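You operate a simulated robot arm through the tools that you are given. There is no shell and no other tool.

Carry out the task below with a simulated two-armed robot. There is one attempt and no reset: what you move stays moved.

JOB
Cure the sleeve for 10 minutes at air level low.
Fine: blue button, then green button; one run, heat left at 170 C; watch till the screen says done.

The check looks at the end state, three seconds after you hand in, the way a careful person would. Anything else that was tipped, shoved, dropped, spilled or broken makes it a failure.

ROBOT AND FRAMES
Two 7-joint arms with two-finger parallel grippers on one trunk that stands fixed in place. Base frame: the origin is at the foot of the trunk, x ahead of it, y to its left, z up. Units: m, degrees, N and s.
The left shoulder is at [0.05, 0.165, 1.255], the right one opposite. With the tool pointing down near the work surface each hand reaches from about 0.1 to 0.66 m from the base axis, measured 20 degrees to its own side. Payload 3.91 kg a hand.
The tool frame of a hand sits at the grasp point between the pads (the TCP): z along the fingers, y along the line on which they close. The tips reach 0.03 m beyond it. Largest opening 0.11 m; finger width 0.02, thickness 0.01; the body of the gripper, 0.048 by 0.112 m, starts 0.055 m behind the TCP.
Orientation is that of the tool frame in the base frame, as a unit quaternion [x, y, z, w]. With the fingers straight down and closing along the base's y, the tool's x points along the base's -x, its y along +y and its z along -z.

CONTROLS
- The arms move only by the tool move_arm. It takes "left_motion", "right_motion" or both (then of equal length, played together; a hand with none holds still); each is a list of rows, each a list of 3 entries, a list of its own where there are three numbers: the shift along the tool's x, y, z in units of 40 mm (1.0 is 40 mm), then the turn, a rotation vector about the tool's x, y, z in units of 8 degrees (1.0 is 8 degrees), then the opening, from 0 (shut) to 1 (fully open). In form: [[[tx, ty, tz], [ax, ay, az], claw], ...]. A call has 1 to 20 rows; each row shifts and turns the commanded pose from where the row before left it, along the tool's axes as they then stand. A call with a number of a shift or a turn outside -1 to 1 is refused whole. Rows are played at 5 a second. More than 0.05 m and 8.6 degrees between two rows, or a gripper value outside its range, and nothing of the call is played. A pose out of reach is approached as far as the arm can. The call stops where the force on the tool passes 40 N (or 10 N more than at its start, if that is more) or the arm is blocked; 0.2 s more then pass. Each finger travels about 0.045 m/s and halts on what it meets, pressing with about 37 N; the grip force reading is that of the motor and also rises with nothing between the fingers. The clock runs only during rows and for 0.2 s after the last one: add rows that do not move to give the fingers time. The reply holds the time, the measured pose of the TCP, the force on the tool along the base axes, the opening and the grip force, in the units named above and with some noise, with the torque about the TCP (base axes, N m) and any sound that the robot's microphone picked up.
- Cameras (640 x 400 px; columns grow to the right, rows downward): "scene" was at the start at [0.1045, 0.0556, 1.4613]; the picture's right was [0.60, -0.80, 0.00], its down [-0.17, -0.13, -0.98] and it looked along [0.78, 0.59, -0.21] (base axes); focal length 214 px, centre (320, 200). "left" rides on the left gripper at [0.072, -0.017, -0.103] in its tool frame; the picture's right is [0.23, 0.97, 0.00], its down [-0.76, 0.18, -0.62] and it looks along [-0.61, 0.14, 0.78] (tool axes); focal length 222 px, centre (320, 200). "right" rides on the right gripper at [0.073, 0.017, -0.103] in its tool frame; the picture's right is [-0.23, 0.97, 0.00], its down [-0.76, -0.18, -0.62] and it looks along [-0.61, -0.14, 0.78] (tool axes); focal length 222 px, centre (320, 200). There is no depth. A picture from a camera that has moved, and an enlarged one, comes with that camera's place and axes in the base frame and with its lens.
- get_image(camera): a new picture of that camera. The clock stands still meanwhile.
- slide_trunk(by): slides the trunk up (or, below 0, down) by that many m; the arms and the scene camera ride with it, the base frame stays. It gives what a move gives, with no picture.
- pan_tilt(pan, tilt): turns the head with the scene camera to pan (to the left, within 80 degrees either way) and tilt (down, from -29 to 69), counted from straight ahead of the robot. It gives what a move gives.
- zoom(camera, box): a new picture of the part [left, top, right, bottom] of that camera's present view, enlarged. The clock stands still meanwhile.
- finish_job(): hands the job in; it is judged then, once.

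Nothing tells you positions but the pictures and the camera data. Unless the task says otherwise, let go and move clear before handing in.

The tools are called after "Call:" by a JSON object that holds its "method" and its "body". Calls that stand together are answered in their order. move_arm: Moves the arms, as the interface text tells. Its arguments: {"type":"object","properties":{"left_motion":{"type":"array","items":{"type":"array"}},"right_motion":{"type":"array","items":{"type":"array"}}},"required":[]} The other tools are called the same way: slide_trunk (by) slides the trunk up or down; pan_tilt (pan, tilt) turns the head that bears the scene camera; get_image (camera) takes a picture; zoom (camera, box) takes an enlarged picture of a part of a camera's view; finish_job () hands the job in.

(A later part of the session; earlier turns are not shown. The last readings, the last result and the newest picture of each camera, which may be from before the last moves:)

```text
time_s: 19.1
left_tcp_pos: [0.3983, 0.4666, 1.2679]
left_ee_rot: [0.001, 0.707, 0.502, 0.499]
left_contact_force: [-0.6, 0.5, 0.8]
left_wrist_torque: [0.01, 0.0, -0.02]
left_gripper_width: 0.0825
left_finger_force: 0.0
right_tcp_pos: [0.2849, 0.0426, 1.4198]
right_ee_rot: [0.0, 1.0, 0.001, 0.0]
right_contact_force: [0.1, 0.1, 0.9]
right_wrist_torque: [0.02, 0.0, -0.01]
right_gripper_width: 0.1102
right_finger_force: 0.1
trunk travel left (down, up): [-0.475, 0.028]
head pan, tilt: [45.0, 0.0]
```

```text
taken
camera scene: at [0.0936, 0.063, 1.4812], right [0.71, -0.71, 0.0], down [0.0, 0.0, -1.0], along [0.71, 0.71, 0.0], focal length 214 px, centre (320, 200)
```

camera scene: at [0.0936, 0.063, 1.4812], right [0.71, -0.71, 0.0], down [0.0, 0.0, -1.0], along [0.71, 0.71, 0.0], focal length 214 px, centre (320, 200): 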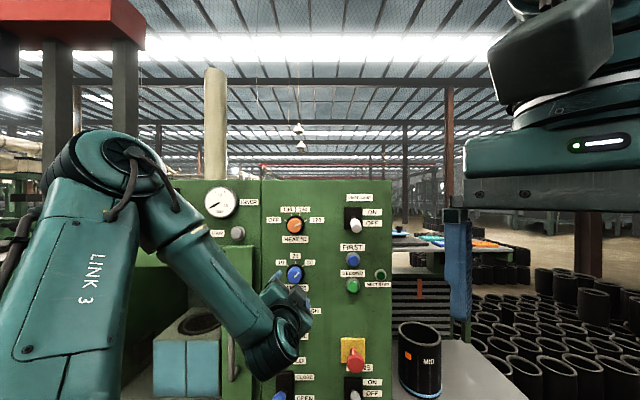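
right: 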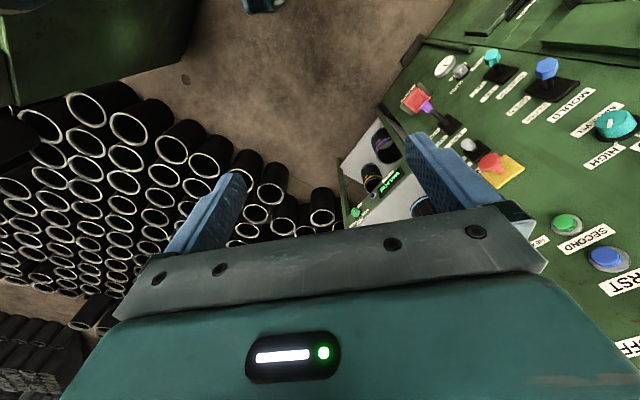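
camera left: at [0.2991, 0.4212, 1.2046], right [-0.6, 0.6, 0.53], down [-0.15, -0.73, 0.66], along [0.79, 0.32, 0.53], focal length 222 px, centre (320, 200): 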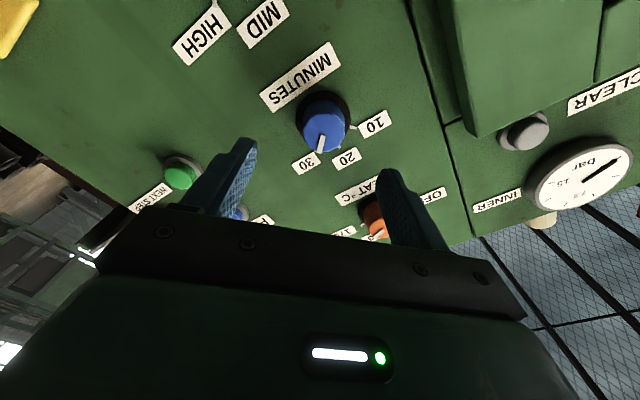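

The tool axis is lined up with the MINUTES knob. I'll advance until the tips flank the knob, then close on it.

Call:
{"method": "move_arm", "body": {"left_motion": [[[0, 0, 0.6], [0, 0, 0], 0.75], [[0, 0, 0.6], [0, 0, 0], 0.75], [[0, 0, 0.6], [0, 0, 0], 0.75], [[0, 0, 0], [0, 0, 0], 0.75], [[0, 0, 0], [0, 0, 0], 0.75]]}}

Call:
{"method": "get_image", "body": {"camera": "left"}}

```text
time_s: 20.3
left_tcp_pos: [0.4498, 0.5169, 1.2683]
left_ee_rot: [-0.003, 0.708, 0.501, 0.498]
left_contact_force: [-1.0, 0.3, 0.3]
left_wrist_torque: [0.0, -0.01, -0.01]
left_gripper_width: 0.0826
left_finger_force: 0.0
right_tcp_pos: [0.2853, 0.0428, 1.42]
right_ee_rot: [0.0, 1.0, 0.001, 0.0]
right_contact_force: [0.5, -0.2, -1.0]
right_wrist_torque: [0.01, 0.01, -0.01]
right_gripper_width: 0.1098
right_finger_force: 0.0
trunk travel left (down, up): [-0.475, 0.028]
head pan, tilt: [45.0, 0.0]
```

```text
taken
camera left: at [0.3506, 0.4708, 1.2056], right [-0.6, 0.6, 0.53], down [-0.14, -0.73, 0.66], along [0.78, 0.33, 0.53], focal length 222 px, centre (320, 200)
```

left: 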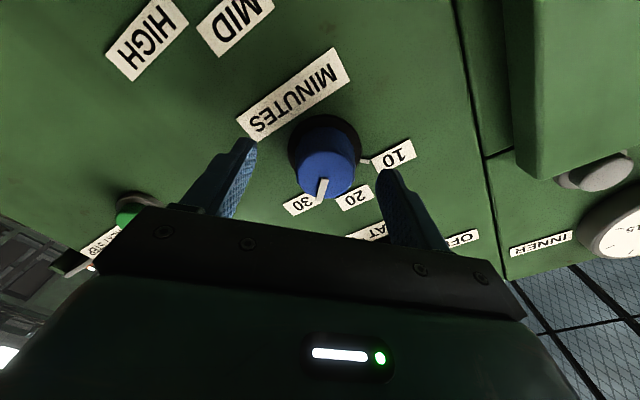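

The fingers flank the knob, but I want to check centring before closing.

Call:
{"method": "zoom", "body": {"camera": "left", "box": [220, 80, 420, 240]}}

Call:
{"method": "zoom", "body": {"camera": "scene", "box": [250, 240, 350, 340]}}

```text
2.50 times, centred on (320, 160) of left
camera zoom: at [0.3506, 0.4708, 1.2056], right [-0.6, 0.6, 0.53], down [-0.14, -0.73, 0.66], along [0.78, 0.33, 0.53], focal length 555 px, centre (320, 300)
```

zoom: 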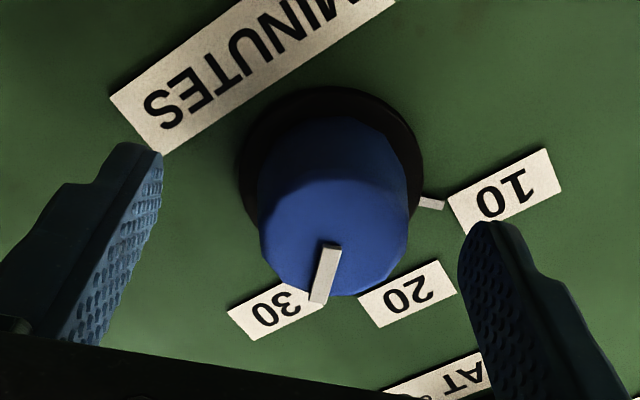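

```text
4.00 times, centred on (300, 290) of scene
camera zoom: at [0.0938, 0.0632, 1.4812], right [0.71, -0.71, 0.0], down [0.0, 0.0, -1.0], along [0.71, 0.71, 0.0], focal length 858 px, centre (400, -160)
```

zoom: 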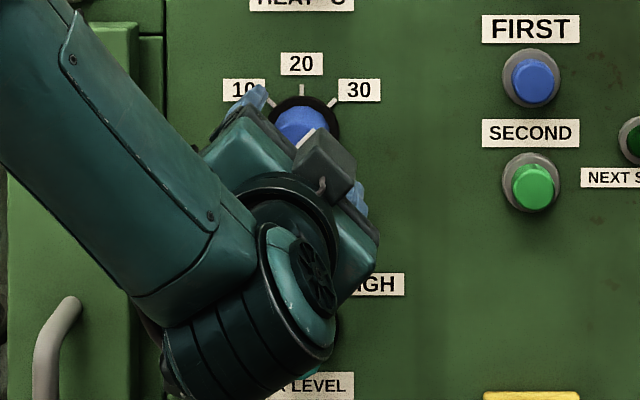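

The knob is centred between the fingers to within a few millimetres across them. I'll nudge slightly and close on it.

Call:
{"method": "move_arm", "body": {"left_motion": [[[0.06, 0.02, 0], [0, 0, 0], 0.75], [[0, 0, 0], [0, 0, 0], 0.3], [[0, 0, 0], [0, 0, 0], 0.2], [[0, 0, 0], [0, 0, 0], 0.2], [[0, 0, 0], [0, 0, 0], 0.2], [[0, 0, 0], [0, 0, 0], 0.2], [[0, 0, 0], [0, 0, 0], 0.2]]}}

Call:
{"method": "zoom", "body": {"camera": "left", "box": [220, 80, 420, 240]}}

```text
time_s: 21.9
left_tcp_pos: [0.4487, 0.5182, 1.2706]
left_ee_rot: [-0.004, 0.705, 0.504, 0.499]
left_contact_force: [-2.5, 11.1, 14.2]
left_wrist_torque: [-0.05, 0.03, 0.73]
left_gripper_width: 0.0394
left_finger_force: 44.9
left hand out of reach, approached as far as the arm can: row 1
right_tcp_pos: [0.2832, 0.0428, 1.4205]
right_ee_rot: [-0.001, 1.0, -0.001, 0.001]
right_contact_force: [0.2, 0.1, 0.7]
right_wrist_torque: [0.0, 0.0, 0.0]
right_gripper_width: 0.11
right_finger_force: 0.1
trunk travel left (down, up): [-0.475, 0.028]
head pan, tilt: [45.0, 0.0]
```

```text
2.50 times, centred on (320, 160) of left
camera zoom: at [0.3495, 0.4719, 1.2071], right [-0.61, 0.59, 0.53], down [-0.14, -0.74, 0.66], along [0.78, 0.33, 0.53], focal length 555 px, centre (320, 300)
```

zoom: 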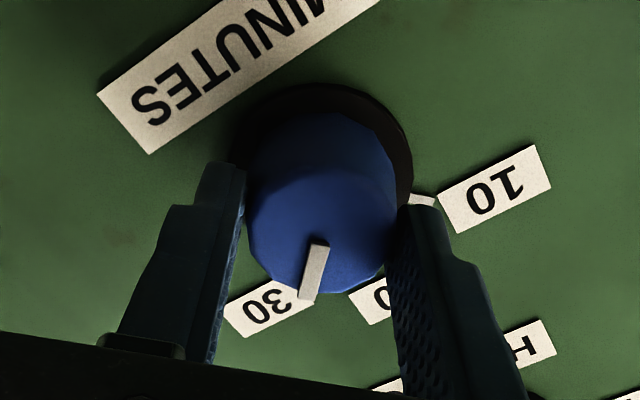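

The knob is gripped (39 mm) with a mild sideways pull. I'll begin turning it counter-clockwise in small steps and watch.

Call:
{"method": "move_arm", "body": {"left_motion": [[[0, 0.04, 0], [0, 0, -0.5], 0.2], [[0, 0.03, 0], [0, 0, -0.9], 0.2], [[0, 0, 0], [0, 0, -0.9], 0.2], [[0, 0, 0], [0, 0, -0.9], 0.2]]}}

Call:
{"method": "zoom", "body": {"camera": "left", "box": [220, 80, 420, 240]}}

```text
time_s: 22.9
left_tcp_pos: [0.4475, 0.5183, 1.269]
left_ee_rot: [-0.161, 0.688, 0.378, 0.598]
left_contact_force: [4.3, 9.4, 13.7]
left_wrist_torque: [-0.32, 0.35, 0.13]
left_gripper_width: 0.0391
left_finger_force: 45.1
right_tcp_pos: [0.2847, 0.0438, 1.4204]
right_ee_rot: [-0.001, 1.0, -0.001, 0.0]
right_contact_force: [0.2, 0.3, -0.2]
right_wrist_torque: [-0.02, 0.01, -0.01]
right_gripper_width: 0.11
right_finger_force: 0.1
trunk travel left (down, up): [-0.475, 0.028]
head pan, tilt: [45.0, 0.0]
```

```text
2.50 times, centred on (320, 160) of left
camera zoom: at [0.3711, 0.4501, 1.1972], right [-0.71, 0.7, 0.11], down [-0.38, -0.5, 0.78], along [0.59, 0.51, 0.62], focal length 555 px, centre (320, 300)
```

zoom: 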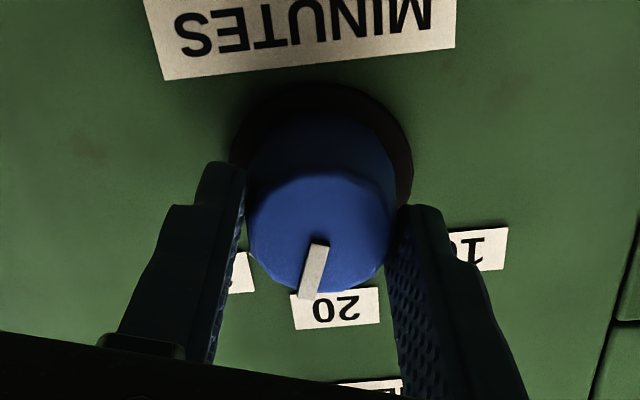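

The knob turns with the hand. Continuing counter-clockwise towards 10.

Call:
{"method": "move_arm", "body": {"left_motion": [[[0, 0, 0], [0, 0, -0.9], 0.2], [[0, 0, 0], [0, 0, -0.9], 0.2], [[0, 0, 0], [0, 0, -0.9], 0.2], [[0, 0, 0], [0, 0, -0.9], 0.2], [[0, 0, 0], [0, 0, -0.9], 0.2]]}}

Call:
{"method": "zoom", "body": {"camera": "left", "box": [220, 80, 420, 240]}}

```text
time_s: 24.1
left_tcp_pos: [0.4473, 0.518, 1.2722]
left_ee_rot: [-0.368, 0.605, 0.176, 0.684]
left_contact_force: [3.3, 11.0, 10.5]
left_wrist_torque: [0.15, -0.11, 0.28]
left_gripper_width: 0.0392
left_finger_force: 45.4
right_tcp_pos: [0.2835, 0.0442, 1.4197]
right_ee_rot: [-0.001, 1.0, 0.0, 0.001]
right_contact_force: [-0.3, -1.0, 0.5]
right_wrist_torque: [0.01, 0.01, 0.0]
right_gripper_width: 0.11
right_finger_force: 0.1
trunk travel left (down, up): [-0.475, 0.028]
head pan, tilt: [45.0, 0.0]
```

```text
2.50 times, centred on (320, 160) of left
camera zoom: at [0.4027, 0.4189, 1.2068], right [-0.62, 0.61, -0.5], down [-0.71, -0.17, 0.68], along [0.33, 0.78, 0.54], focal length 555 px, centre (320, 300)
```

zoom: 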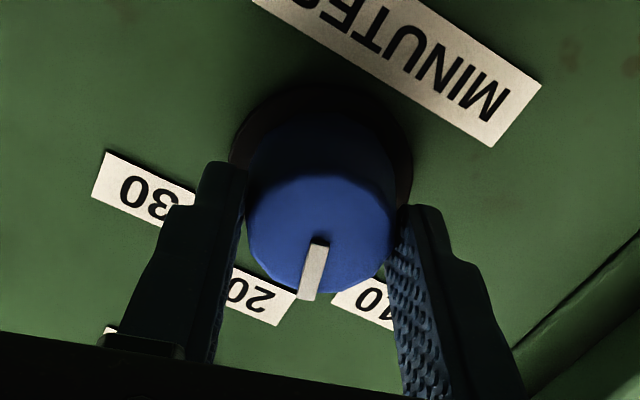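

About 61° done; roughly 29° more to reach 10.

Call:
{"method": "move_arm", "body": {"left_motion": [[[0, 0, 0], [0, 0, -0.9], 0.2], [[0, 0, 0], [0, 0, -0.9], 0.2], [[0, 0, 0], [0, 0, -0.9], 0.2], [[0, 0, 0], [0, 0, -0.9], 0.2], [[0, 0, 0], [0, 0, 0], 0.2]]}}

Call:
{"method": "zoom", "body": {"camera": "left", "box": [220, 80, 420, 240]}}

Call:
{"method": "zoom", "body": {"camera": "scene", "box": [250, 240, 350, 340]}}

```text
time_s: 25.3
left_tcp_pos: [0.4469, 0.5179, 1.2713]
left_ee_rot: [-0.505, 0.495, 0.001, 0.707]
left_contact_force: [1.9, 12.4, 11.3]
left_wrist_torque: [0.54, 0.11, 0.19]
left_gripper_width: 0.039
left_finger_force: 44.7
right_tcp_pos: [0.2846, 0.0439, 1.4211]
right_ee_rot: [-0.001, 1.0, 0.0, 0.001]
right_contact_force: [0.4, -0.5, -1.0]
right_wrist_torque: [0.0, 0.0, -0.02]
right_gripper_width: 0.1097
right_finger_force: 0.1
trunk travel left (down, up): [-0.475, 0.028]
head pan, tilt: [45.0, 0.0]
```

```text
2.50 times, centred on (320, 160) of left
camera zoom: at [0.4214, 0.4005, 1.2321], right [-0.37, 0.36, -0.85], down [-0.91, 0.02, 0.41], along [0.17, 0.93, 0.32], focal length 555 px, centre (320, 300)
```

zoom: 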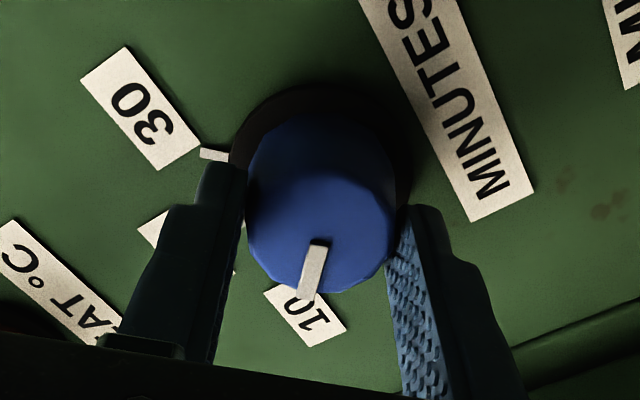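

```text
4.00 times, centred on (300, 290) of scene
camera zoom: at [0.093, 0.0642, 1.4812], right [0.71, -0.71, 0.0], down [0.0, 0.0, -1.0], along [0.71, 0.71, 0.0], focal length 858 px, centre (400, -160)
```

zoom: 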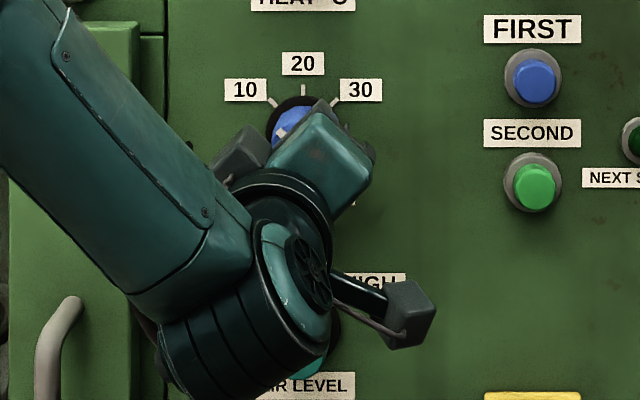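

The pointer is at 10. I'll release, back straight off and check.

Call:
{"method": "move_arm", "body": {"left_motion": [[[0, 0, 0], [0, 0, 0], 0.75], [[0, 0, 0], [0, 0, 0], 0.75], [[0, 0, 0], [0, 0, 0], 0.75], [[0, 0, 0], [0, 0, 0], 0.75], [[0, 0, -0.7], [0, 0, 0], 0.75], [[0, 0, -0.7], [0, 0, 0], 0.75], [[0, 0, -0.4], [0, 0, 0], 0.75]]}}

Call:
{"method": "zoom", "body": {"camera": "left", "box": [220, 40, 420, 200]}}

Call:
{"method": "zoom", "body": {"camera": "scene", "box": [250, 200, 370, 340]}}

```text
time_s: 26.9
left_tcp_pos: [0.3976, 0.4666, 1.2698]
left_ee_rot: [-0.502, 0.498, 0.0, 0.707]
left_contact_force: [0.3, 0.2, -0.3]
left_wrist_torque: [-0.02, 0.0, -0.02]
left_gripper_width: 0.0825
left_finger_force: 0.1
right_tcp_pos: [0.2851, 0.0431, 1.4198]
right_ee_rot: [-0.001, 1.0, 0.001, 0.0]
right_contact_force: [0.2, -0.6, 1.0]
right_wrist_torque: [0.04, 0.01, 0.0]
right_gripper_width: 0.1102
right_finger_force: 0.1
trunk travel left (down, up): [-0.475, 0.028]
head pan, tilt: [45.0, 0.0]
```

```text
2.50 times, centred on (320, 120) of left
camera zoom: at [0.3713, 0.3495, 1.2313], right [-0.37, 0.37, -0.85], down [-0.91, 0.03, 0.41], along [0.17, 0.93, 0.33], focal length 555 px, centre (320, 400)
```

zoom: 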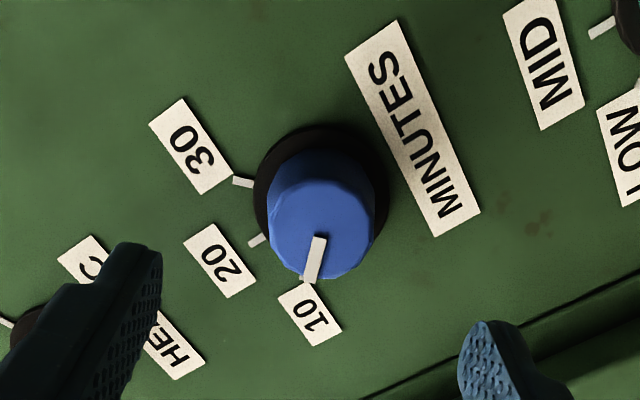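

```text
2.86 times, centred on (310, 270) of scene
camera zoom: at [0.0934, 0.0629, 1.4812], right [0.71, -0.71, 0.0], down [0.0, 0.0, -1.0], along [0.71, 0.71, 0.0], focal length 613 px, centre (349, 0)
```

zoom: 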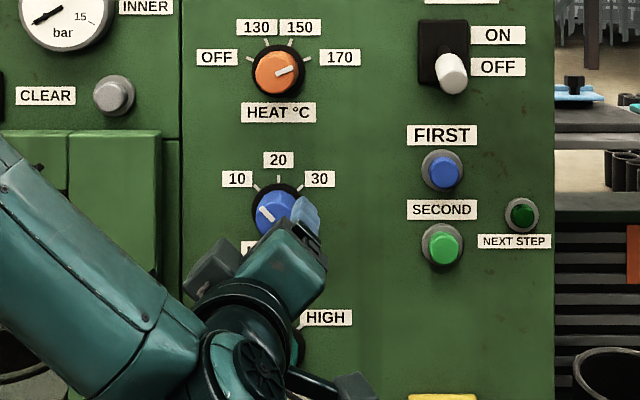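

MINUTES reads 10, and heat stays at 170. Next the AIR LEVEL dial, straight below at z ≈ 1.131: I'll roll back to +45° and lower the trunk so the arm keeps the same shape.

Call:
{"method": "move_arm", "body": {"left_motion": [[[0, 0, 0], [0, 0, 0.9375], 0.75], [[0, 0, 0], [0, 0, 0.9375], 0.75], [[0, 0, 0], [0, 0, 0.9375], 0.75], [[0, 0, 0], [0, 0, 0.9375], 0.75], [[0, 0, 0], [0, 0, 0.9375], 0.75], [[0, 0, 0], [0, 0, 0.9375], 0.75], [[0, 0, 0], [0, 0, 0.9375], 0.75], [[0, 0, 0], [0, 0, 0.9375], 0.75], [[0, 0, 0], [0, 0, 0.9375], 0.75], [[0, 0, 0], [0, 0, 0.9375], 0.75], [[0, 0, 0], [0, 0, 0.9375], 0.75], [[0, 0, 0], [0, 0, 0.9375], 0.75]]}}

Call:
{"method": "slide_trunk", "body": {"by": -0.138}}

Call:
{"method": "zoom", "body": {"camera": "left", "box": [220, 40, 420, 200]}}

Call:
{"method": "zoom", "body": {"camera": "scene", "box": [250, 200, 370, 340]}}

```text
time_s: 29.5
left_tcp_pos: [0.3975, 0.4667, 1.2711]
left_ee_rot: [-0.002, 0.707, 0.499, 0.501]
left_contact_force: [-0.7, 1.0, 0.7]
left_wrist_torque: [0.02, -0.03, 0.0]
left_gripper_width: 0.0827
left_finger_force: 0.1
right_tcp_pos: [0.2841, 0.0431, 1.42]
right_ee_rot: [-0.001, 1.0, 0.001, -0.001]
right_contact_force: [0.0, 0.0, 0.1]
right_wrist_torque: [0.01, 0.0, -0.01]
right_gripper_width: 0.11
right_finger_force: 0.0
trunk travel left (down, up): [-0.475, 0.028]
head pan, tilt: [45.0, 0.0]
```

```text
time_s: 31.2
left_tcp_pos: [0.3974, 0.4674, 1.1333]
left_ee_rot: [-0.004, 0.707, 0.499, 0.501]
left_contact_force: [-0.8, 0.3, 0.3]
left_wrist_torque: [0.0, -0.03, 0.04]
left_gripper_width: 0.0825
left_finger_force: 0.1
right_tcp_pos: [0.2849, 0.042, 1.2831]
right_ee_rot: [-0.001, 1.0, 0.001, 0.001]
right_contact_force: [-0.4, 0.0, 0.4]
right_wrist_torque: [0.04, -0.02, 0.0]
right_gripper_width: 0.11
right_finger_force: 0.0
trunk travel left (down, up): [-0.337, 0.166]
head pan, tilt: [45.0, 0.0]
```

```text
2.50 times, centred on (320, 120) of left
camera zoom: at [0.2981, 0.4218, 1.0691], right [-0.6, 0.6, 0.52], down [-0.15, -0.73, 0.67], along [0.78, 0.32, 0.53], focal length 555 px, centre (320, 400)
```

zoom: 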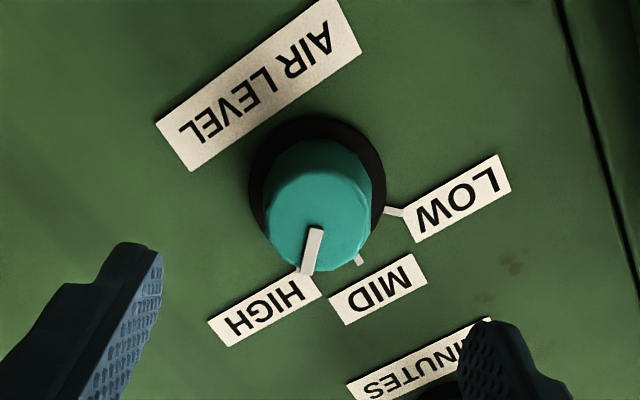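

```text
2.86 times, centred on (310, 270) of scene
camera zoom: at [0.0935, 0.063, 1.3433], right [0.71, -0.71, 0.0], down [0.0, 0.0, -1.0], along [0.71, 0.71, 0.0], focal length 613 px, centre (349, 0)
```

zoom: 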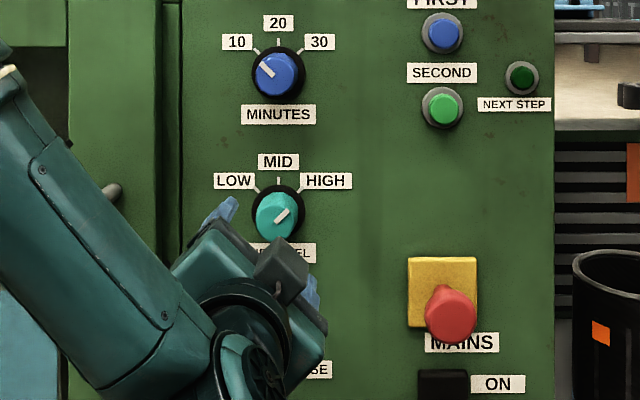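

AIR LEVEL points at HIGH and the hand is lined up. I'll advance and grip with a tiny centring correction.

Call:
{"method": "move_arm", "body": {"left_motion": [[[0, 0.05, 0.6], [0, 0, 0], 0.75], [[0, 0, 0.6], [0, 0, 0], 0.75], [[0, 0, 0.6], [0, 0, 0], 0.75], [[0, 0, 0], [0, 0, 0], 0.75], [[0, 0, 0], [0, 0, 0], 0.3], [[0, 0, 0], [0, 0, 0], 0.2], [[0, 0, 0], [0, 0, 0], 0.2], [[0, 0, 0], [0, 0, 0], 0.2], [[0, 0, 0], [0, 0, 0], 0.2], [[0, 0, 0], [0, 0, 0], 0.2]]}}

Call:
{"method": "zoom", "body": {"camera": "left", "box": [220, 80, 420, 240]}}

```text
time_s: 33.4
left_tcp_pos: [0.4449, 0.5147, 1.1317]
left_ee_rot: [-0.002, 0.712, 0.497, 0.496]
left_contact_force: [13.0, -20.1, -24.2]
left_wrist_torque: [0.0, -0.27, -1.42]
left_gripper_width: 0.0386
left_finger_force: 44.8
left hand out of reach, approached as far as the arm can: row 3
right_tcp_pos: [0.2883, 0.0411, 1.2806]
right_ee_rot: [-0.001, 1.0, 0.001, -0.002]
right_contact_force: [0.9, 0.1, 0.8]
right_wrist_torque: [-0.03, 0.02, 0.05]
right_gripper_width: 0.11
right_finger_force: 0.2
trunk travel left (down, up): [-0.337, 0.166]
head pan, tilt: [45.0, 0.0]
```

```text
2.50 times, centred on (320, 160) of left
camera zoom: at [0.3458, 0.4688, 1.0705], right [-0.6, 0.61, 0.53], down [-0.14, -0.72, 0.67], along [0.79, 0.33, 0.52], focal length 555 px, centre (320, 300)
```

zoom: 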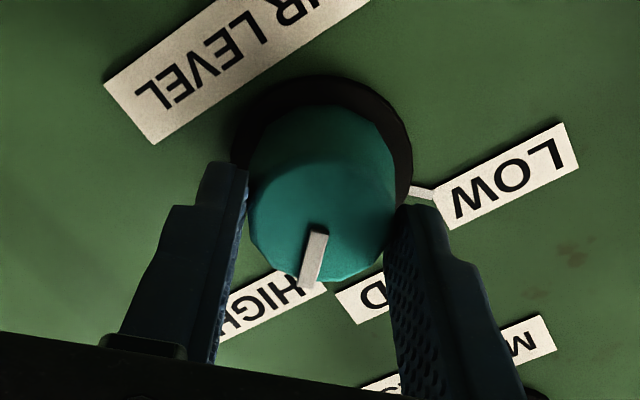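

Gripped, but with about 33 N sideways; I'll ease it by shifting a little along the closing line first.

Call:
{"method": "move_arm", "body": {"left_motion": [[[0, -0.06, 0], [0, 0, 0], 0.2], [[0, 0, 0], [0, 0, 0], 0.2]]}}

```text
time_s: 34.0
left_tcp_pos: [0.4448, 0.5144, 1.1324]
left_ee_rot: [-0.003, 0.711, 0.497, 0.497]
left_contact_force: [12.3, -14.9, -17.6]
left_wrist_torque: [-0.88, 0.76, -0.34]
left_gripper_width: 0.0386
left_finger_force: 45.0
right_tcp_pos: [0.2891, 0.0419, 1.2811]
right_ee_rot: [-0.001, 1.0, 0.001, -0.002]
right_contact_force: [0.3, -0.2, 0.1]
right_wrist_torque: [-0.02, -0.01, -0.03]
right_gripper_width: 0.1098
right_finger_force: 0.0
trunk travel left (down, up): [-0.337, 0.166]
head pan, tilt: [45.0, 0.0]
```

Call:
{"method": "move_arm", "body": {"left_motion": [[[0, -0.1, 0], [0, 0, 0], 0.2], [[0, 0, 0], [0, 0, 0], 0.2]]}}

```text
time_s: 34.6
left_tcp_pos: [0.4452, 0.5148, 1.1309]
left_ee_rot: [-0.006, 0.708, 0.5, 0.499]
left_contact_force: [1.5, -7.3, -8.4]
left_wrist_torque: [-0.93, 0.9, 0.4]
left_gripper_width: 0.0385
left_finger_force: 44.4
right_tcp_pos: [0.286, 0.0437, 1.2821]
right_ee_rot: [-0.001, 1.0, 0.002, 0.0]
right_contact_force: [-0.4, -1.3, 0.4]
right_wrist_torque: [0.01, 0.01, 0.03]
right_gripper_width: 0.1099
right_finger_force: 0.1
trunk travel left (down, up): [-0.337, 0.166]
head pan, tilt: [45.0, 0.0]
```

The side force has dropped to about 10 N. Now turning counter-clockwise from HIGH toward LOW.

Call:
{"method": "move_arm", "body": {"left_motion": [[[0, -0.03, 0], [0, 0, -0.7], 0.2], [[0, 0, 0], [0, 0, -0.9], 0.2], [[0, 0, 0], [0, 0, -0.9], 0.2], [[0, 0, 0], [0, 0, -0.9], 0.2], [[0, 0, 0], [0, 0, -0.9], 0.2]]}}

Call:
{"method": "zoom", "body": {"camera": "left", "box": [220, 80, 420, 240]}}

```text
time_s: 35.8
left_tcp_pos: [0.4452, 0.5162, 1.1326]
left_ee_rot: [-0.215, 0.673, 0.329, 0.627]
left_contact_force: [-9.6, 6.1, 3.0]
left_wrist_torque: [-0.62, 0.7, 0.7]
left_gripper_width: 0.0387
left_finger_force: 45.4
right_tcp_pos: [0.2844, 0.0432, 1.2814]
right_ee_rot: [-0.002, 1.0, 0.0, 0.001]
right_contact_force: [-0.5, -0.4, 0.4]
right_wrist_torque: [0.0, -0.02, 0.0]
right_gripper_width: 0.1101
right_finger_force: 0.0
trunk travel left (down, up): [-0.337, 0.166]
head pan, tilt: [45.0, 0.0]
```

```text
2.50 times, centred on (320, 160) of left
camera zoom: at [0.377, 0.439, 1.0577], right [-0.71, 0.7, -0.06], down [-0.47, -0.42, 0.78], along [0.52, 0.58, 0.62], focal length 555 px, centre (320, 300)
```

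zoom: 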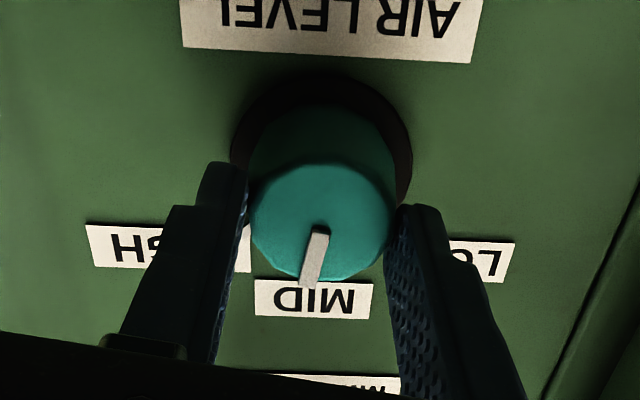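

It's turning well. I'll go on by about 55° to LOW.

Call:
{"method": "move_arm", "body": {"left_motion": [[[0, 0, 0], [0, 0, -0.9], 0.2], [[0, 0, 0], [0, 0, -0.9], 0.2], [[0, 0, 0], [0, 0, -0.9], 0.2], [[0, 0, 0], [0, 0, -0.9], 0.2], [[0, 0, 0], [0, 0, -0.9], 0.2], [[0, 0, 0], [0, 0, -0.9], 0.2], [[0, 0, 0], [0, 0, -0.9], 0.2], [[0, 0, 0], [0, 0, -0.6], 0.2], [[0, 0, 0], [0, 0, 0], 0.2]]}}

Call:
{"method": "zoom", "body": {"camera": "left", "box": [220, 80, 420, 240]}}

```text
time_s: 37.8
left_tcp_pos: [0.4439, 0.5159, 1.1301]
left_ee_rot: [-0.504, 0.495, 0.002, 0.708]
left_contact_force: [-20.6, 12.9, 5.2]
left_wrist_torque: [0.13, -0.11, 0.61]
left_gripper_width: 0.0387
left_finger_force: 45.4
right_tcp_pos: [0.2814, 0.0438, 1.2824]
right_ee_rot: [-0.001, 1.0, 0.0, 0.003]
right_contact_force: [0.4, -0.7, 0.0]
right_wrist_torque: [-0.01, 0.04, -0.02]
right_gripper_width: 0.1099
right_finger_force: 0.1
trunk travel left (down, up): [-0.337, 0.166]
head pan, tilt: [45.0, 0.0]
```

```text
2.50 times, centred on (320, 160) of left
camera zoom: at [0.4181, 0.3985, 1.0924], right [-0.37, 0.37, -0.85], down [-0.91, 0.02, 0.41], along [0.17, 0.93, 0.33], focal length 555 px, centre (320, 300)
```

zoom: 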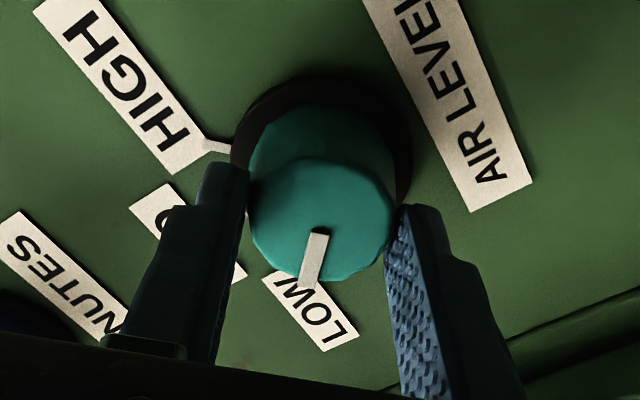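

The pointer is at LOW. Releasing and backing straight off.

Call:
{"method": "move_arm", "body": {"left_motion": [[[0, 0, 0], [0, 0, 0], 0.75], [[0, 0, 0], [0, 0, 0], 0.75], [[0, 0, 0], [0, 0, 0], 0.75], [[0, 0, 0], [0, 0, 0], 0.75], [[0, 0, -0.7], [0, 0, 0], 0.75], [[0, 0, -0.7], [0, 0, 0], 0.75], [[0, 0, -0.5], [0, 0, 0], 0.75]]}}

Call:
{"method": "zoom", "body": {"camera": "left", "box": [220, 40, 420, 200]}}

Call:
{"method": "zoom", "body": {"camera": "scene", "box": [250, 200, 370, 340]}}

Call:
{"method": "get_image", "body": {"camera": "scene"}}

```text
time_s: 39.4
left_tcp_pos: [0.3932, 0.4592, 1.1296]
left_ee_rot: [-0.501, 0.498, 0.001, 0.707]
left_contact_force: [0.0, 0.3, -0.1]
left_wrist_torque: [0.0, 0.0, 0.01]
left_gripper_width: 0.0826
left_finger_force: 0.0
right_tcp_pos: [0.2853, 0.0426, 1.2812]
right_ee_rot: [-0.001, 1.0, 0.001, 0.0]
right_contact_force: [-0.2, -0.3, 0.6]
right_wrist_torque: [0.01, -0.02, 0.0]
right_gripper_width: 0.1102
right_finger_force: 0.0
trunk travel left (down, up): [-0.337, 0.166]
head pan, tilt: [45.0, 0.0]
```

```text
2.50 times, centred on (320, 120) of left
camera zoom: at [0.3665, 0.3418, 1.0912], right [-0.37, 0.37, -0.85], down [-0.91, 0.03, 0.41], along [0.18, 0.93, 0.33], focal length 555 px, centre (320, 400)
```

zoom: 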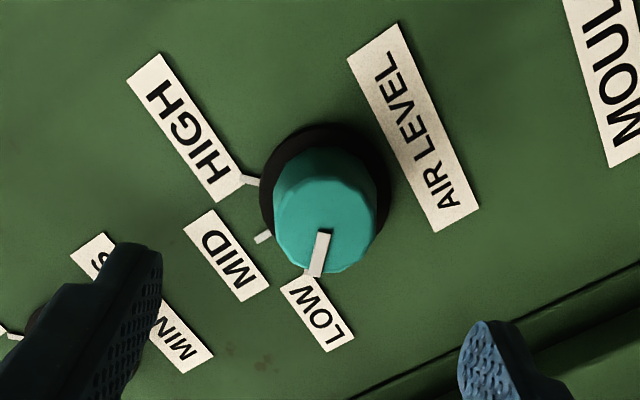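

```text
2.86 times, centred on (310, 270) of scene
camera zoom: at [0.0934, 0.0631, 1.3432], right [0.71, -0.71, 0.0], down [0.0, 0.0, -1.0], along [0.71, 0.71, 0.0], focal length 613 px, centre (349, 0)
```

zoom: 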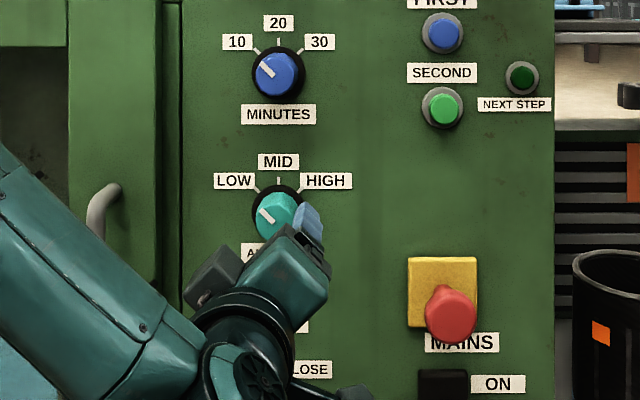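

```text
taken
camera scene: at [0.0934, 0.0631, 1.3432], right [0.71, -0.71, 0.0], down [0.0, 0.0, -1.0], along [0.71, 0.71, 0.0], focal length 214 px, centre (320, 200)
```

scene: 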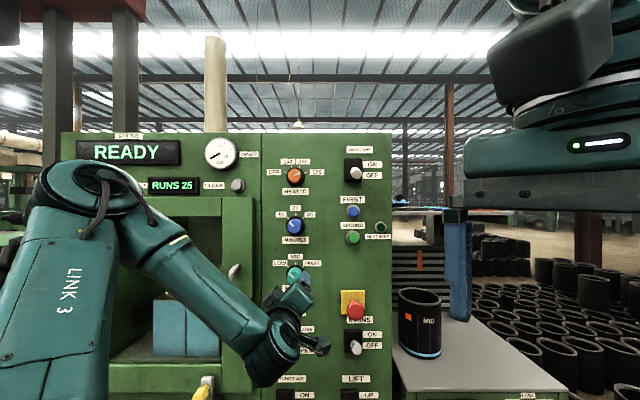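

MINUTES is at 10 and AIR LEVEL at LOW. Now I'll square the hand (roll back to neutral), close it, raise the trunk, and move in front of the blue FIRST button (r ≈ 0.115, z ≈ 1.310).

Call:
{"method": "move_arm", "body": {"left_motion": [[[0, 0, 0], [0, 0, 0.9375], 0.4], [[0, 0, 0], [0, 0, 0.9375], 0], [[0, 0, 0], [0, 0, 0.9375], 0], [[0, 0, 0], [0, 0, 0.9375], 0], [[0, 0, 0], [0, 0, 0.9375], 0], [[0, 0, 0], [0, 0, 0.9375], 0], [[0, 0, 0], [0, 0, 0], 0]]}}

Call:
{"method": "slide_trunk", "body": {"by": 0.138}}

Call:
{"method": "move_arm", "body": {"left_motion": [[[-0.2, -0.81, 0], [0, 0, 0], 0], [[-0.2, -0.81, 0], [0, 0, 0], 0], [[-0.2, -0.81, 0], [0, 0, 0], 0], [[-0.2, -0.81, 0], [0, 0, 0], 0], [[-0.2, -0.81, 0], [0, 0, 0], 0], [[0, 0, 0], [0, 0, 0], 0]]}}

Call:
{"method": "get_image", "body": {"camera": "left"}}

Call:
{"method": "get_image", "body": {"camera": "scene"}}

```text
time_s: 41.0
left_tcp_pos: [0.3937, 0.4595, 1.1304]
left_ee_rot: [-0.271, 0.653, 0.272, 0.653]
left_contact_force: [-0.5, 0.1, 0.7]
left_wrist_torque: [0.02, -0.04, 0.02]
left_gripper_width: 0.0
left_finger_force: 37.1
right_tcp_pos: [0.2844, 0.043, 1.2824]
right_ee_rot: [-0.001, 1.0, 0.001, 0.0]
right_contact_force: [0.1, 0.0, -0.1]
right_wrist_torque: [0.02, 0.01, -0.04]
right_gripper_width: 0.1098
right_finger_force: 0.0
trunk travel left (down, up): [-0.337, 0.166]
head pan, tilt: [45.0, 0.0]
```

```text
time_s: 42.6
left_tcp_pos: [0.3932, 0.4601, 1.2684]
left_ee_rot: [-0.271, 0.653, 0.271, 0.653]
left_contact_force: [0.3, -0.6, -0.3]
left_wrist_torque: [0.04, -0.01, 0.0]
left_gripper_width: 0.0
left_finger_force: 37.0
right_tcp_pos: [0.2843, 0.0431, 1.4201]
right_ee_rot: [-0.001, 1.0, 0.001, 0.0]
right_contact_force: [-0.6, -0.3, 0.2]
right_wrist_torque: [0.0, -0.02, -0.02]
right_gripper_width: 0.1101
right_finger_force: 0.0
trunk travel left (down, up): [-0.475, 0.028]
head pan, tilt: [45.0, 0.0]
```

```text
time_s: 44.0
left_tcp_pos: [0.5047, 0.3456, 1.3101]
left_ee_rot: [-0.272, 0.653, 0.272, 0.653]
left_contact_force: [0.0, 0.2, -0.1]
left_wrist_torque: [0.0, 0.0, -0.02]
left_gripper_width: 0.0001
left_finger_force: 37.0
right_tcp_pos: [0.2843, 0.0423, 1.4201]
right_ee_rot: [-0.001, 1.0, 0.002, 0.001]
right_contact_force: [-0.7, 0.9, 0.4]
right_wrist_torque: [0.0, -0.01, -0.01]
right_gripper_width: 0.1101
right_finger_force: 0.1
trunk travel left (down, up): [-0.475, 0.028]
head pan, tilt: [45.0, 0.0]
```

```text
taken
camera left: at [0.4471, 0.2605, 1.2375], right [-0.69, 0.69, -0.23], down [-0.57, -0.32, 0.76], along [0.45, 0.65, 0.61], focal length 222 px, centre (320, 200)
```

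left: 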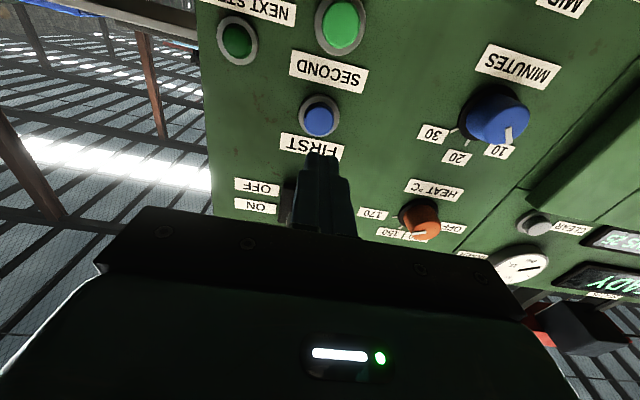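

```text
taken
camera scene: at [0.0931, 0.0633, 1.4812], right [0.71, -0.71, 0.0], down [0.0, 0.0, -1.0], along [0.71, 0.71, 0.0], focal length 214 px, centre (320, 200)
```

scene: 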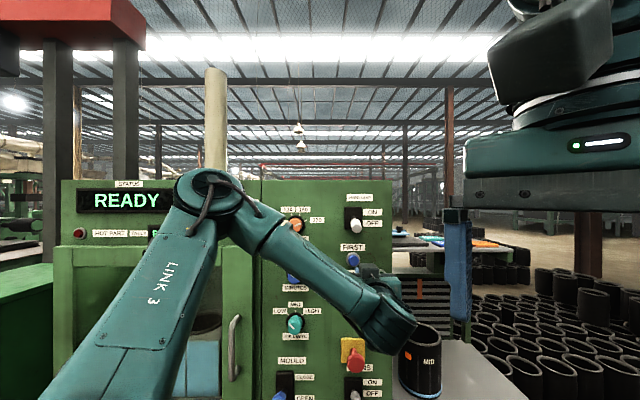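

The tip is lined up with the blue FIRST button. I'll press in small steps, watching force and sound.

Call:
{"method": "move_arm", "body": {"left_motion": [[[0, 0, 0.7], [0, 0, 0], 0], [[0, 0, 0.7], [0, 0, 0], 0], [[0, 0, 0.15], [0, 0, 0], 0], [[0, 0, 0.15], [0, 0, 0], 0], [[0, 0, 0.15], [0, 0, 0], 0]]}}

Call:
{"method": "get_image", "body": {"camera": "left"}}

```text
time_s: 45.2
left_tcp_pos: [0.5592, 0.397, 1.3087]
left_ee_rot: [-0.272, 0.653, 0.271, 0.653]
left_contact_force: [0.1, -0.2, 0.0]
left_wrist_torque: [0.0, 0.02, 0.02]
left_gripper_width: 0.0003
left_finger_force: 37.2
right_tcp_pos: [0.286, 0.0431, 1.4199]
right_ee_rot: [-0.002, 1.0, 0.001, 0.0]
right_contact_force: [-1.0, -0.4, -0.2]
right_wrist_torque: [0.0, 0.02, 0.0]
right_gripper_width: 0.1099
right_finger_force: 0.0
trunk travel left (down, up): [-0.475, 0.028]
head pan, tilt: [45.0, 0.0]
```

```text
taken
camera left: at [0.4996, 0.3127, 1.2367], right [-0.69, 0.69, -0.23], down [-0.57, -0.32, 0.76], along [0.45, 0.65, 0.61], focal length 222 px, centre (320, 200)
```

left: 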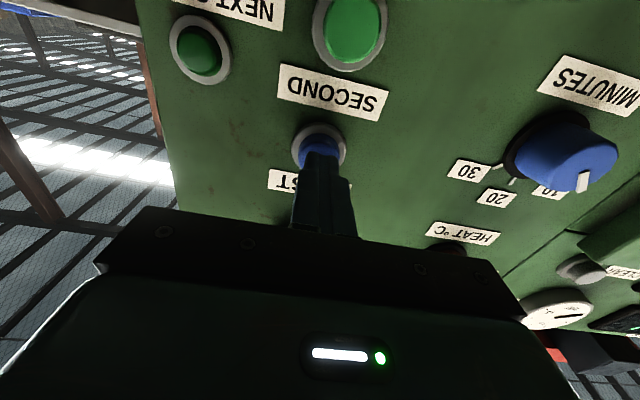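

No contact yet; the tip is just before the button. Pressing a little further.

Call:
{"method": "move_arm", "body": {"left_motion": [[[0, 0, 0.1], [0, 0, 0], 0], [[0, 0, 0.1], [0, 0, 0], 0], [[0, 0, 0.1], [0, 0, 0], 0]]}}

Call:
{"method": "get_image", "body": {"camera": "scene"}}

```text
time_s: 46.0
left_tcp_pos: [0.5676, 0.405, 1.3097]
left_ee_rot: [-0.271, 0.654, 0.272, 0.652]
left_contact_force: [-11.9, -7.6, -4.6]
left_wrist_torque: [-0.1, -0.04, 0.09]
left_gripper_width: 0.0001
left_finger_force: 36.7
right_tcp_pos: [0.2824, 0.0416, 1.4202]
right_ee_rot: [-0.001, 1.0, 0.001, 0.001]
right_contact_force: [0.1, 0.1, 0.5]
right_wrist_torque: [0.02, 0.0, 0.0]
right_gripper_width: 0.1101
right_finger_force: 0.0
trunk travel left (down, up): [-0.475, 0.028]
head pan, tilt: [45.0, 0.0]
heard: click
```

```text
taken
camera scene: at [0.0917, 0.0618, 1.4813], right [0.71, -0.71, 0.0], down [0.0, 0.0, -1.0], along [0.71, 0.71, 0.0], focal length 214 px, centre (320, 200)
```

scene: 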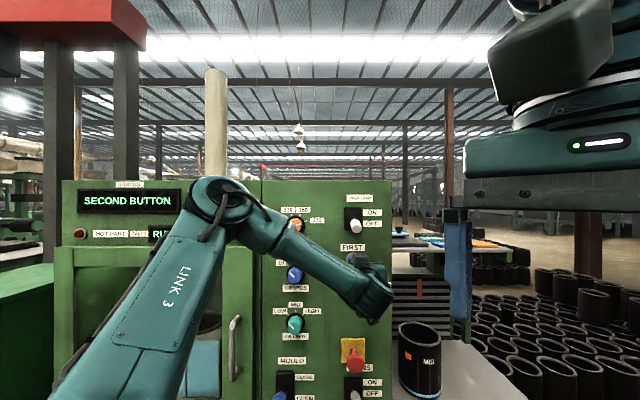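

A click, and the screen now says SECOND BUTTON. I'll back off, move down to the green SECOND button (z ≈ 1.236) and press it.

Call:
{"method": "move_arm", "body": {"left_motion": [[[0, 0, -0.7], [0, 0, 0], 0], [[0, 0, -0.6], [0, 0, 0], 0], [[0.93, 0, 0], [0, 0, 0], 0], [[0.92, 0, 0], [0, 0, 0], 0], [[0, 0, 0.5], [0, 0, 0], 0], [[0, 0, 0.4], [0, 0, 0], 0]]}}

Call:
{"method": "get_image", "body": {"camera": "left"}}

Call:
{"method": "get_image", "body": {"camera": "scene"}}

```text
time_s: 47.4
left_tcp_pos: [0.5584, 0.3929, 1.2336]
left_ee_rot: [-0.271, 0.653, 0.272, 0.653]
left_contact_force: [0.6, -0.4, -0.6]
left_wrist_torque: [0.0, 0.03, 0.0]
left_gripper_width: 0.0
left_finger_force: 37.0
right_tcp_pos: [0.2849, 0.0427, 1.4199]
right_ee_rot: [-0.001, 1.0, 0.001, -0.001]
right_contact_force: [-0.9, -0.9, -0.1]
right_wrist_torque: [0.01, -0.02, -0.01]
right_gripper_width: 0.11
right_finger_force: 0.0
trunk travel left (down, up): [-0.475, 0.028]
head pan, tilt: [45.0, 0.0]
```

```text
taken
camera left: at [0.4995, 0.3085, 1.1611], right [-0.69, 0.69, -0.23], down [-0.57, -0.32, 0.76], along [0.45, 0.65, 0.61], focal length 222 px, centre (320, 200)
```

left: 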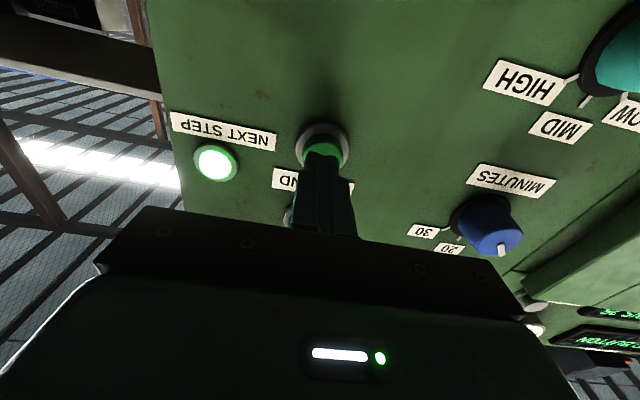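

```text
taken
camera scene: at [0.0938, 0.0631, 1.4812], right [0.71, -0.71, 0.0], down [0.0, 0.0, -1.0], along [0.71, 0.71, 0.0], focal length 214 px, centre (320, 200)
```

scene: 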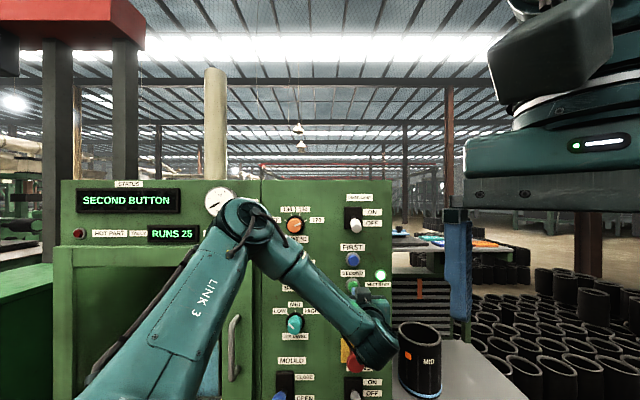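

The NEXT STEP lamp is lit and the tip is at the green button. Pressing it.

Call:
{"method": "move_arm", "body": {"left_motion": [[[0, 0, 0.1], [0, 0, 0], 0], [[0, 0, 0.1], [0, 0, 0], 0], [[0, 0, 0.1], [0, 0, 0], 0]]}}

Call:
{"method": "get_image", "body": {"camera": "scene"}}

```text
time_s: 48.2
left_tcp_pos: [0.5663, 0.4026, 1.2359]
left_ee_rot: [-0.271, 0.653, 0.271, 0.653]
left_contact_force: [-0.7, -1.4, 1.3]
left_wrist_torque: [-0.02, -0.01, -0.05]
left_gripper_width: 0.0
left_finger_force: 37.2
right_tcp_pos: [0.2848, 0.0426, 1.4202]
right_ee_rot: [-0.001, 1.0, 0.001, -0.001]
right_contact_force: [0.2, 0.2, -0.2]
right_wrist_torque: [-0.01, 0.0, 0.03]
right_gripper_width: 0.1101
right_finger_force: 0.1
trunk travel left (down, up): [-0.475, 0.028]
head pan, tilt: [45.0, 0.0]
heard: click
```

```text
taken
camera scene: at [0.0934, 0.0627, 1.4813], right [0.71, -0.71, 0.0], down [0.0, 0.0, -1.0], along [0.71, 0.71, 0.0], focal length 214 px, centre (320, 200)
```

scene: 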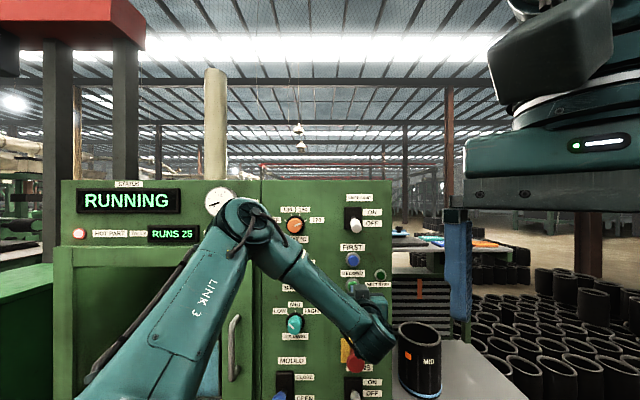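

The screen says RUNNING and the HOT PART lamp is on. I'll back the hand off and wait, watching the screen.

Call:
{"method": "move_arm", "body": {"left_motion": [[[0, 0, -0.7], [0, 0, 0], 0], [[0, 0, -0.8], [0, 0, 0], 0], [[0, 0, -0.8], [0, 0, 0], 0], [[0, 0, 0], [0, 0, 0], 0], [[0, 0, 0], [0, 0, 0], 0], [[0, 0, 0], [0, 0, 0], 0], [[0, 0, 0], [0, 0, 0], 0], [[0, 0, 0], [0, 0, 0], 0], [[0, 0, 0], [0, 0, 0], 0], [[0, 0, 0], [0, 0, 0], 0], [[0, 0, 0], [0, 0, 0], 0], [[0, 0, 0], [0, 0, 0], 0], [[0, 0, 0], [0, 0, 0], 0], [[0, 0, 0], [0, 0, 0], 0], [[0, 0, 0], [0, 0, 0], 0]]}}

Call:
{"method": "get_image", "body": {"camera": "scene"}}

```text
time_s: 51.4
left_tcp_pos: [0.5017, 0.3389, 1.2347]
left_ee_rot: [-0.271, 0.653, 0.271, 0.653]
left_contact_force: [0.4, 0.2, -0.5]
left_wrist_torque: [-0.01, 0.0, 0.01]
left_gripper_width: 0.0
left_finger_force: 36.7
right_tcp_pos: [0.2855, 0.0431, 1.4207]
right_ee_rot: [-0.001, 1.0, 0.001, 0.0]
right_contact_force: [-0.6, -0.4, 0.0]
right_wrist_torque: [-0.02, 0.0, -0.01]
right_gripper_width: 0.1101
right_finger_force: 0.0
trunk travel left (down, up): [-0.475, 0.028]
head pan, tilt: [45.0, 0.0]
```

```text
taken
camera scene: at [0.0936, 0.0631, 1.4812], right [0.71, -0.71, 0.0], down [0.0, 0.0, -1.0], along [0.71, 0.71, 0.0], focal length 214 px, centre (320, 200)
```

scene: 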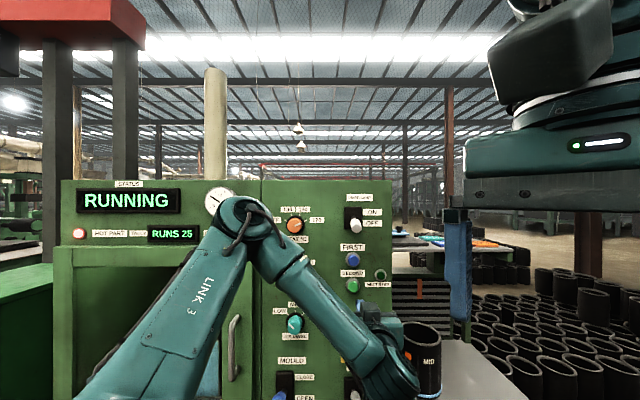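

Still running; waiting longer.

Call:
{"method": "move_arm", "body": {"left_motion": [[[0, 0, 0], [0, 0, 0], 0], [[0, 0, 0], [0, 0, 0], 0], [[0, 0, 0], [0, 0, 0], 0], [[0, 0, 0], [0, 0, 0], 0], [[0, 0, 0], [0, 0, 0], 0], [[0, 0, 0], [0, 0, 0], 0], [[0, 0, 0], [0, 0, 0], 0], [[0, 0, 0], [0, 0, 0], 0], [[0, 0, 0], [0, 0, 0], 0], [[0, 0, 0], [0, 0, 0], 0], [[0, 0, 0], [0, 0, 0], 0], [[0, 0, 0], [0, 0, 0], 0], [[0, 0, 0], [0, 0, 0], 0], [[0, 0, 0], [0, 0, 0], 0], [[0, 0, 0], [0, 0, 0], 0], [[0, 0, 0], [0, 0, 0], 0], [[0, 0, 0], [0, 0, 0], 0], [[0, 0, 0], [0, 0, 0], 0], [[0, 0, 0], [0, 0, 0], 0], [[0, 0, 0], [0, 0, 0], 0]]}}

Call:
{"method": "move_arm", "body": {"left_motion": [[[0, 0, 0], [0, 0, 0], 0], [[0, 0, 0], [0, 0, 0], 0], [[0, 0, 0], [0, 0, 0], 0], [[0, 0, 0], [0, 0, 0], 0], [[0, 0, 0], [0, 0, 0], 0], [[0, 0, 0], [0, 0, 0], 0], [[0, 0, 0], [0, 0, 0], 0], [[0, 0, 0], [0, 0, 0], 0], [[0, 0, 0], [0, 0, 0], 0], [[0, 0, 0], [0, 0, 0], 0], [[0, 0, 0], [0, 0, 0], 0], [[0, 0, 0], [0, 0, 0], 0], [[0, 0, 0], [0, 0, 0], 0], [[0, 0, 0], [0, 0, 0], 0], [[0, 0, 0], [0, 0, 0], 0], [[0, 0, 0], [0, 0, 0], 0], [[0, 0, 0], [0, 0, 0], 0], [[0, 0, 0], [0, 0, 0], 0], [[0, 0, 0], [0, 0, 0], 0], [[0, 0, 0], [0, 0, 0], 0]]}}

Call:
{"method": "get_image", "body": {"camera": "scene"}}

```text
time_s: 55.6
left_tcp_pos: [0.5028, 0.3387, 1.2348]
left_ee_rot: [-0.272, 0.653, 0.272, 0.653]
left_contact_force: [0.4, 0.0, 0.2]
left_wrist_torque: [-0.01, 0.01, 0.01]
left_gripper_width: 0.0
left_finger_force: 37.0
right_tcp_pos: [0.2844, 0.0418, 1.4199]
right_ee_rot: [-0.001, 1.0, 0.001, 0.0]
right_contact_force: [0.4, 0.9, 0.4]
right_wrist_torque: [0.01, -0.01, -0.02]
right_gripper_width: 0.11
right_finger_force: 0.1
trunk travel left (down, up): [-0.475, 0.028]
head pan, tilt: [45.0, 0.0]
```

```text
time_s: 59.8
left_tcp_pos: [0.5018, 0.3386, 1.2344]
left_ee_rot: [-0.272, 0.653, 0.271, 0.653]
left_contact_force: [-0.1, -0.4, 0.3]
left_wrist_torque: [0.03, -0.02, 0.01]
left_gripper_width: 0.0002
left_finger_force: 37.1
right_tcp_pos: [0.2851, 0.0428, 1.4209]
right_ee_rot: [0.0, 1.0, 0.002, 0.0]
right_contact_force: [0.4, -0.7, 0.3]
right_wrist_torque: [0.0, -0.01, -0.01]
right_gripper_width: 0.1098
right_finger_force: 0.1
trunk travel left (down, up): [-0.475, 0.028]
head pan, tilt: [45.0, 0.0]
```

```text
taken
camera scene: at [0.0936, 0.0631, 1.4812], right [0.71, -0.71, 0.0], down [0.0, 0.0, -1.0], along [0.71, 0.71, 0.0], focal length 214 px, centre (320, 200)
```

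scene: 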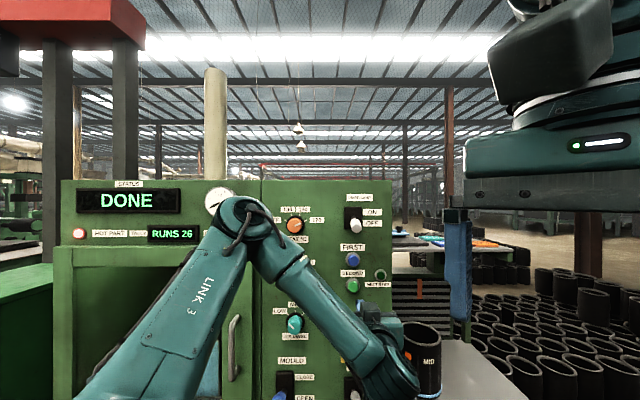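

The screen says DONE and the tally reads 26: one run. I'll take a last look at the dials before handing in.

Call:
{"method": "zoom", "body": {"camera": "scene", "box": [60, 170, 400, 380]}}

Call:
{"method": "get_image", "body": {"camera": "left"}}

```text
1.88 times, centred on (230, 275) of scene
camera zoom: at [0.0936, 0.0631, 1.4812], right [0.71, -0.71, 0.0], down [0.0, 0.0, -1.0], along [0.71, 0.71, 0.0], focal length 404 px, centre (489, 59)
```

zoom: 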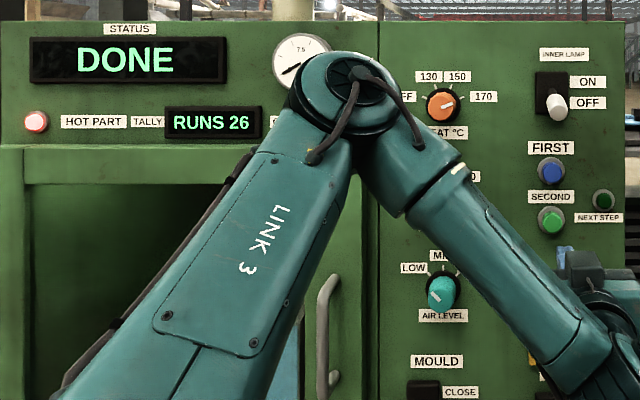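

```text
taken
camera left: at [0.4429, 0.2547, 1.1631], right [-0.69, 0.69, -0.23], down [-0.57, -0.32, 0.76], along [0.45, 0.65, 0.61], focal length 222 px, centre (320, 200)
```

left: 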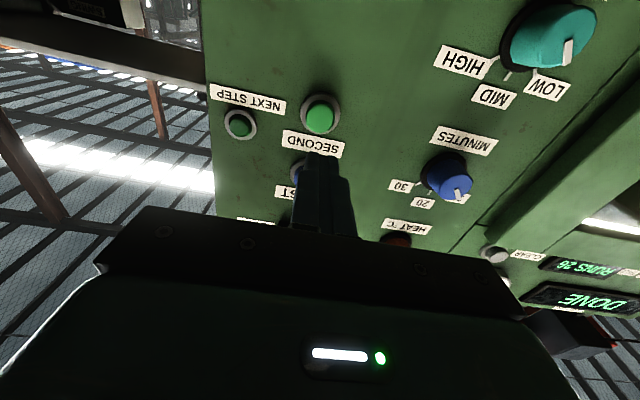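

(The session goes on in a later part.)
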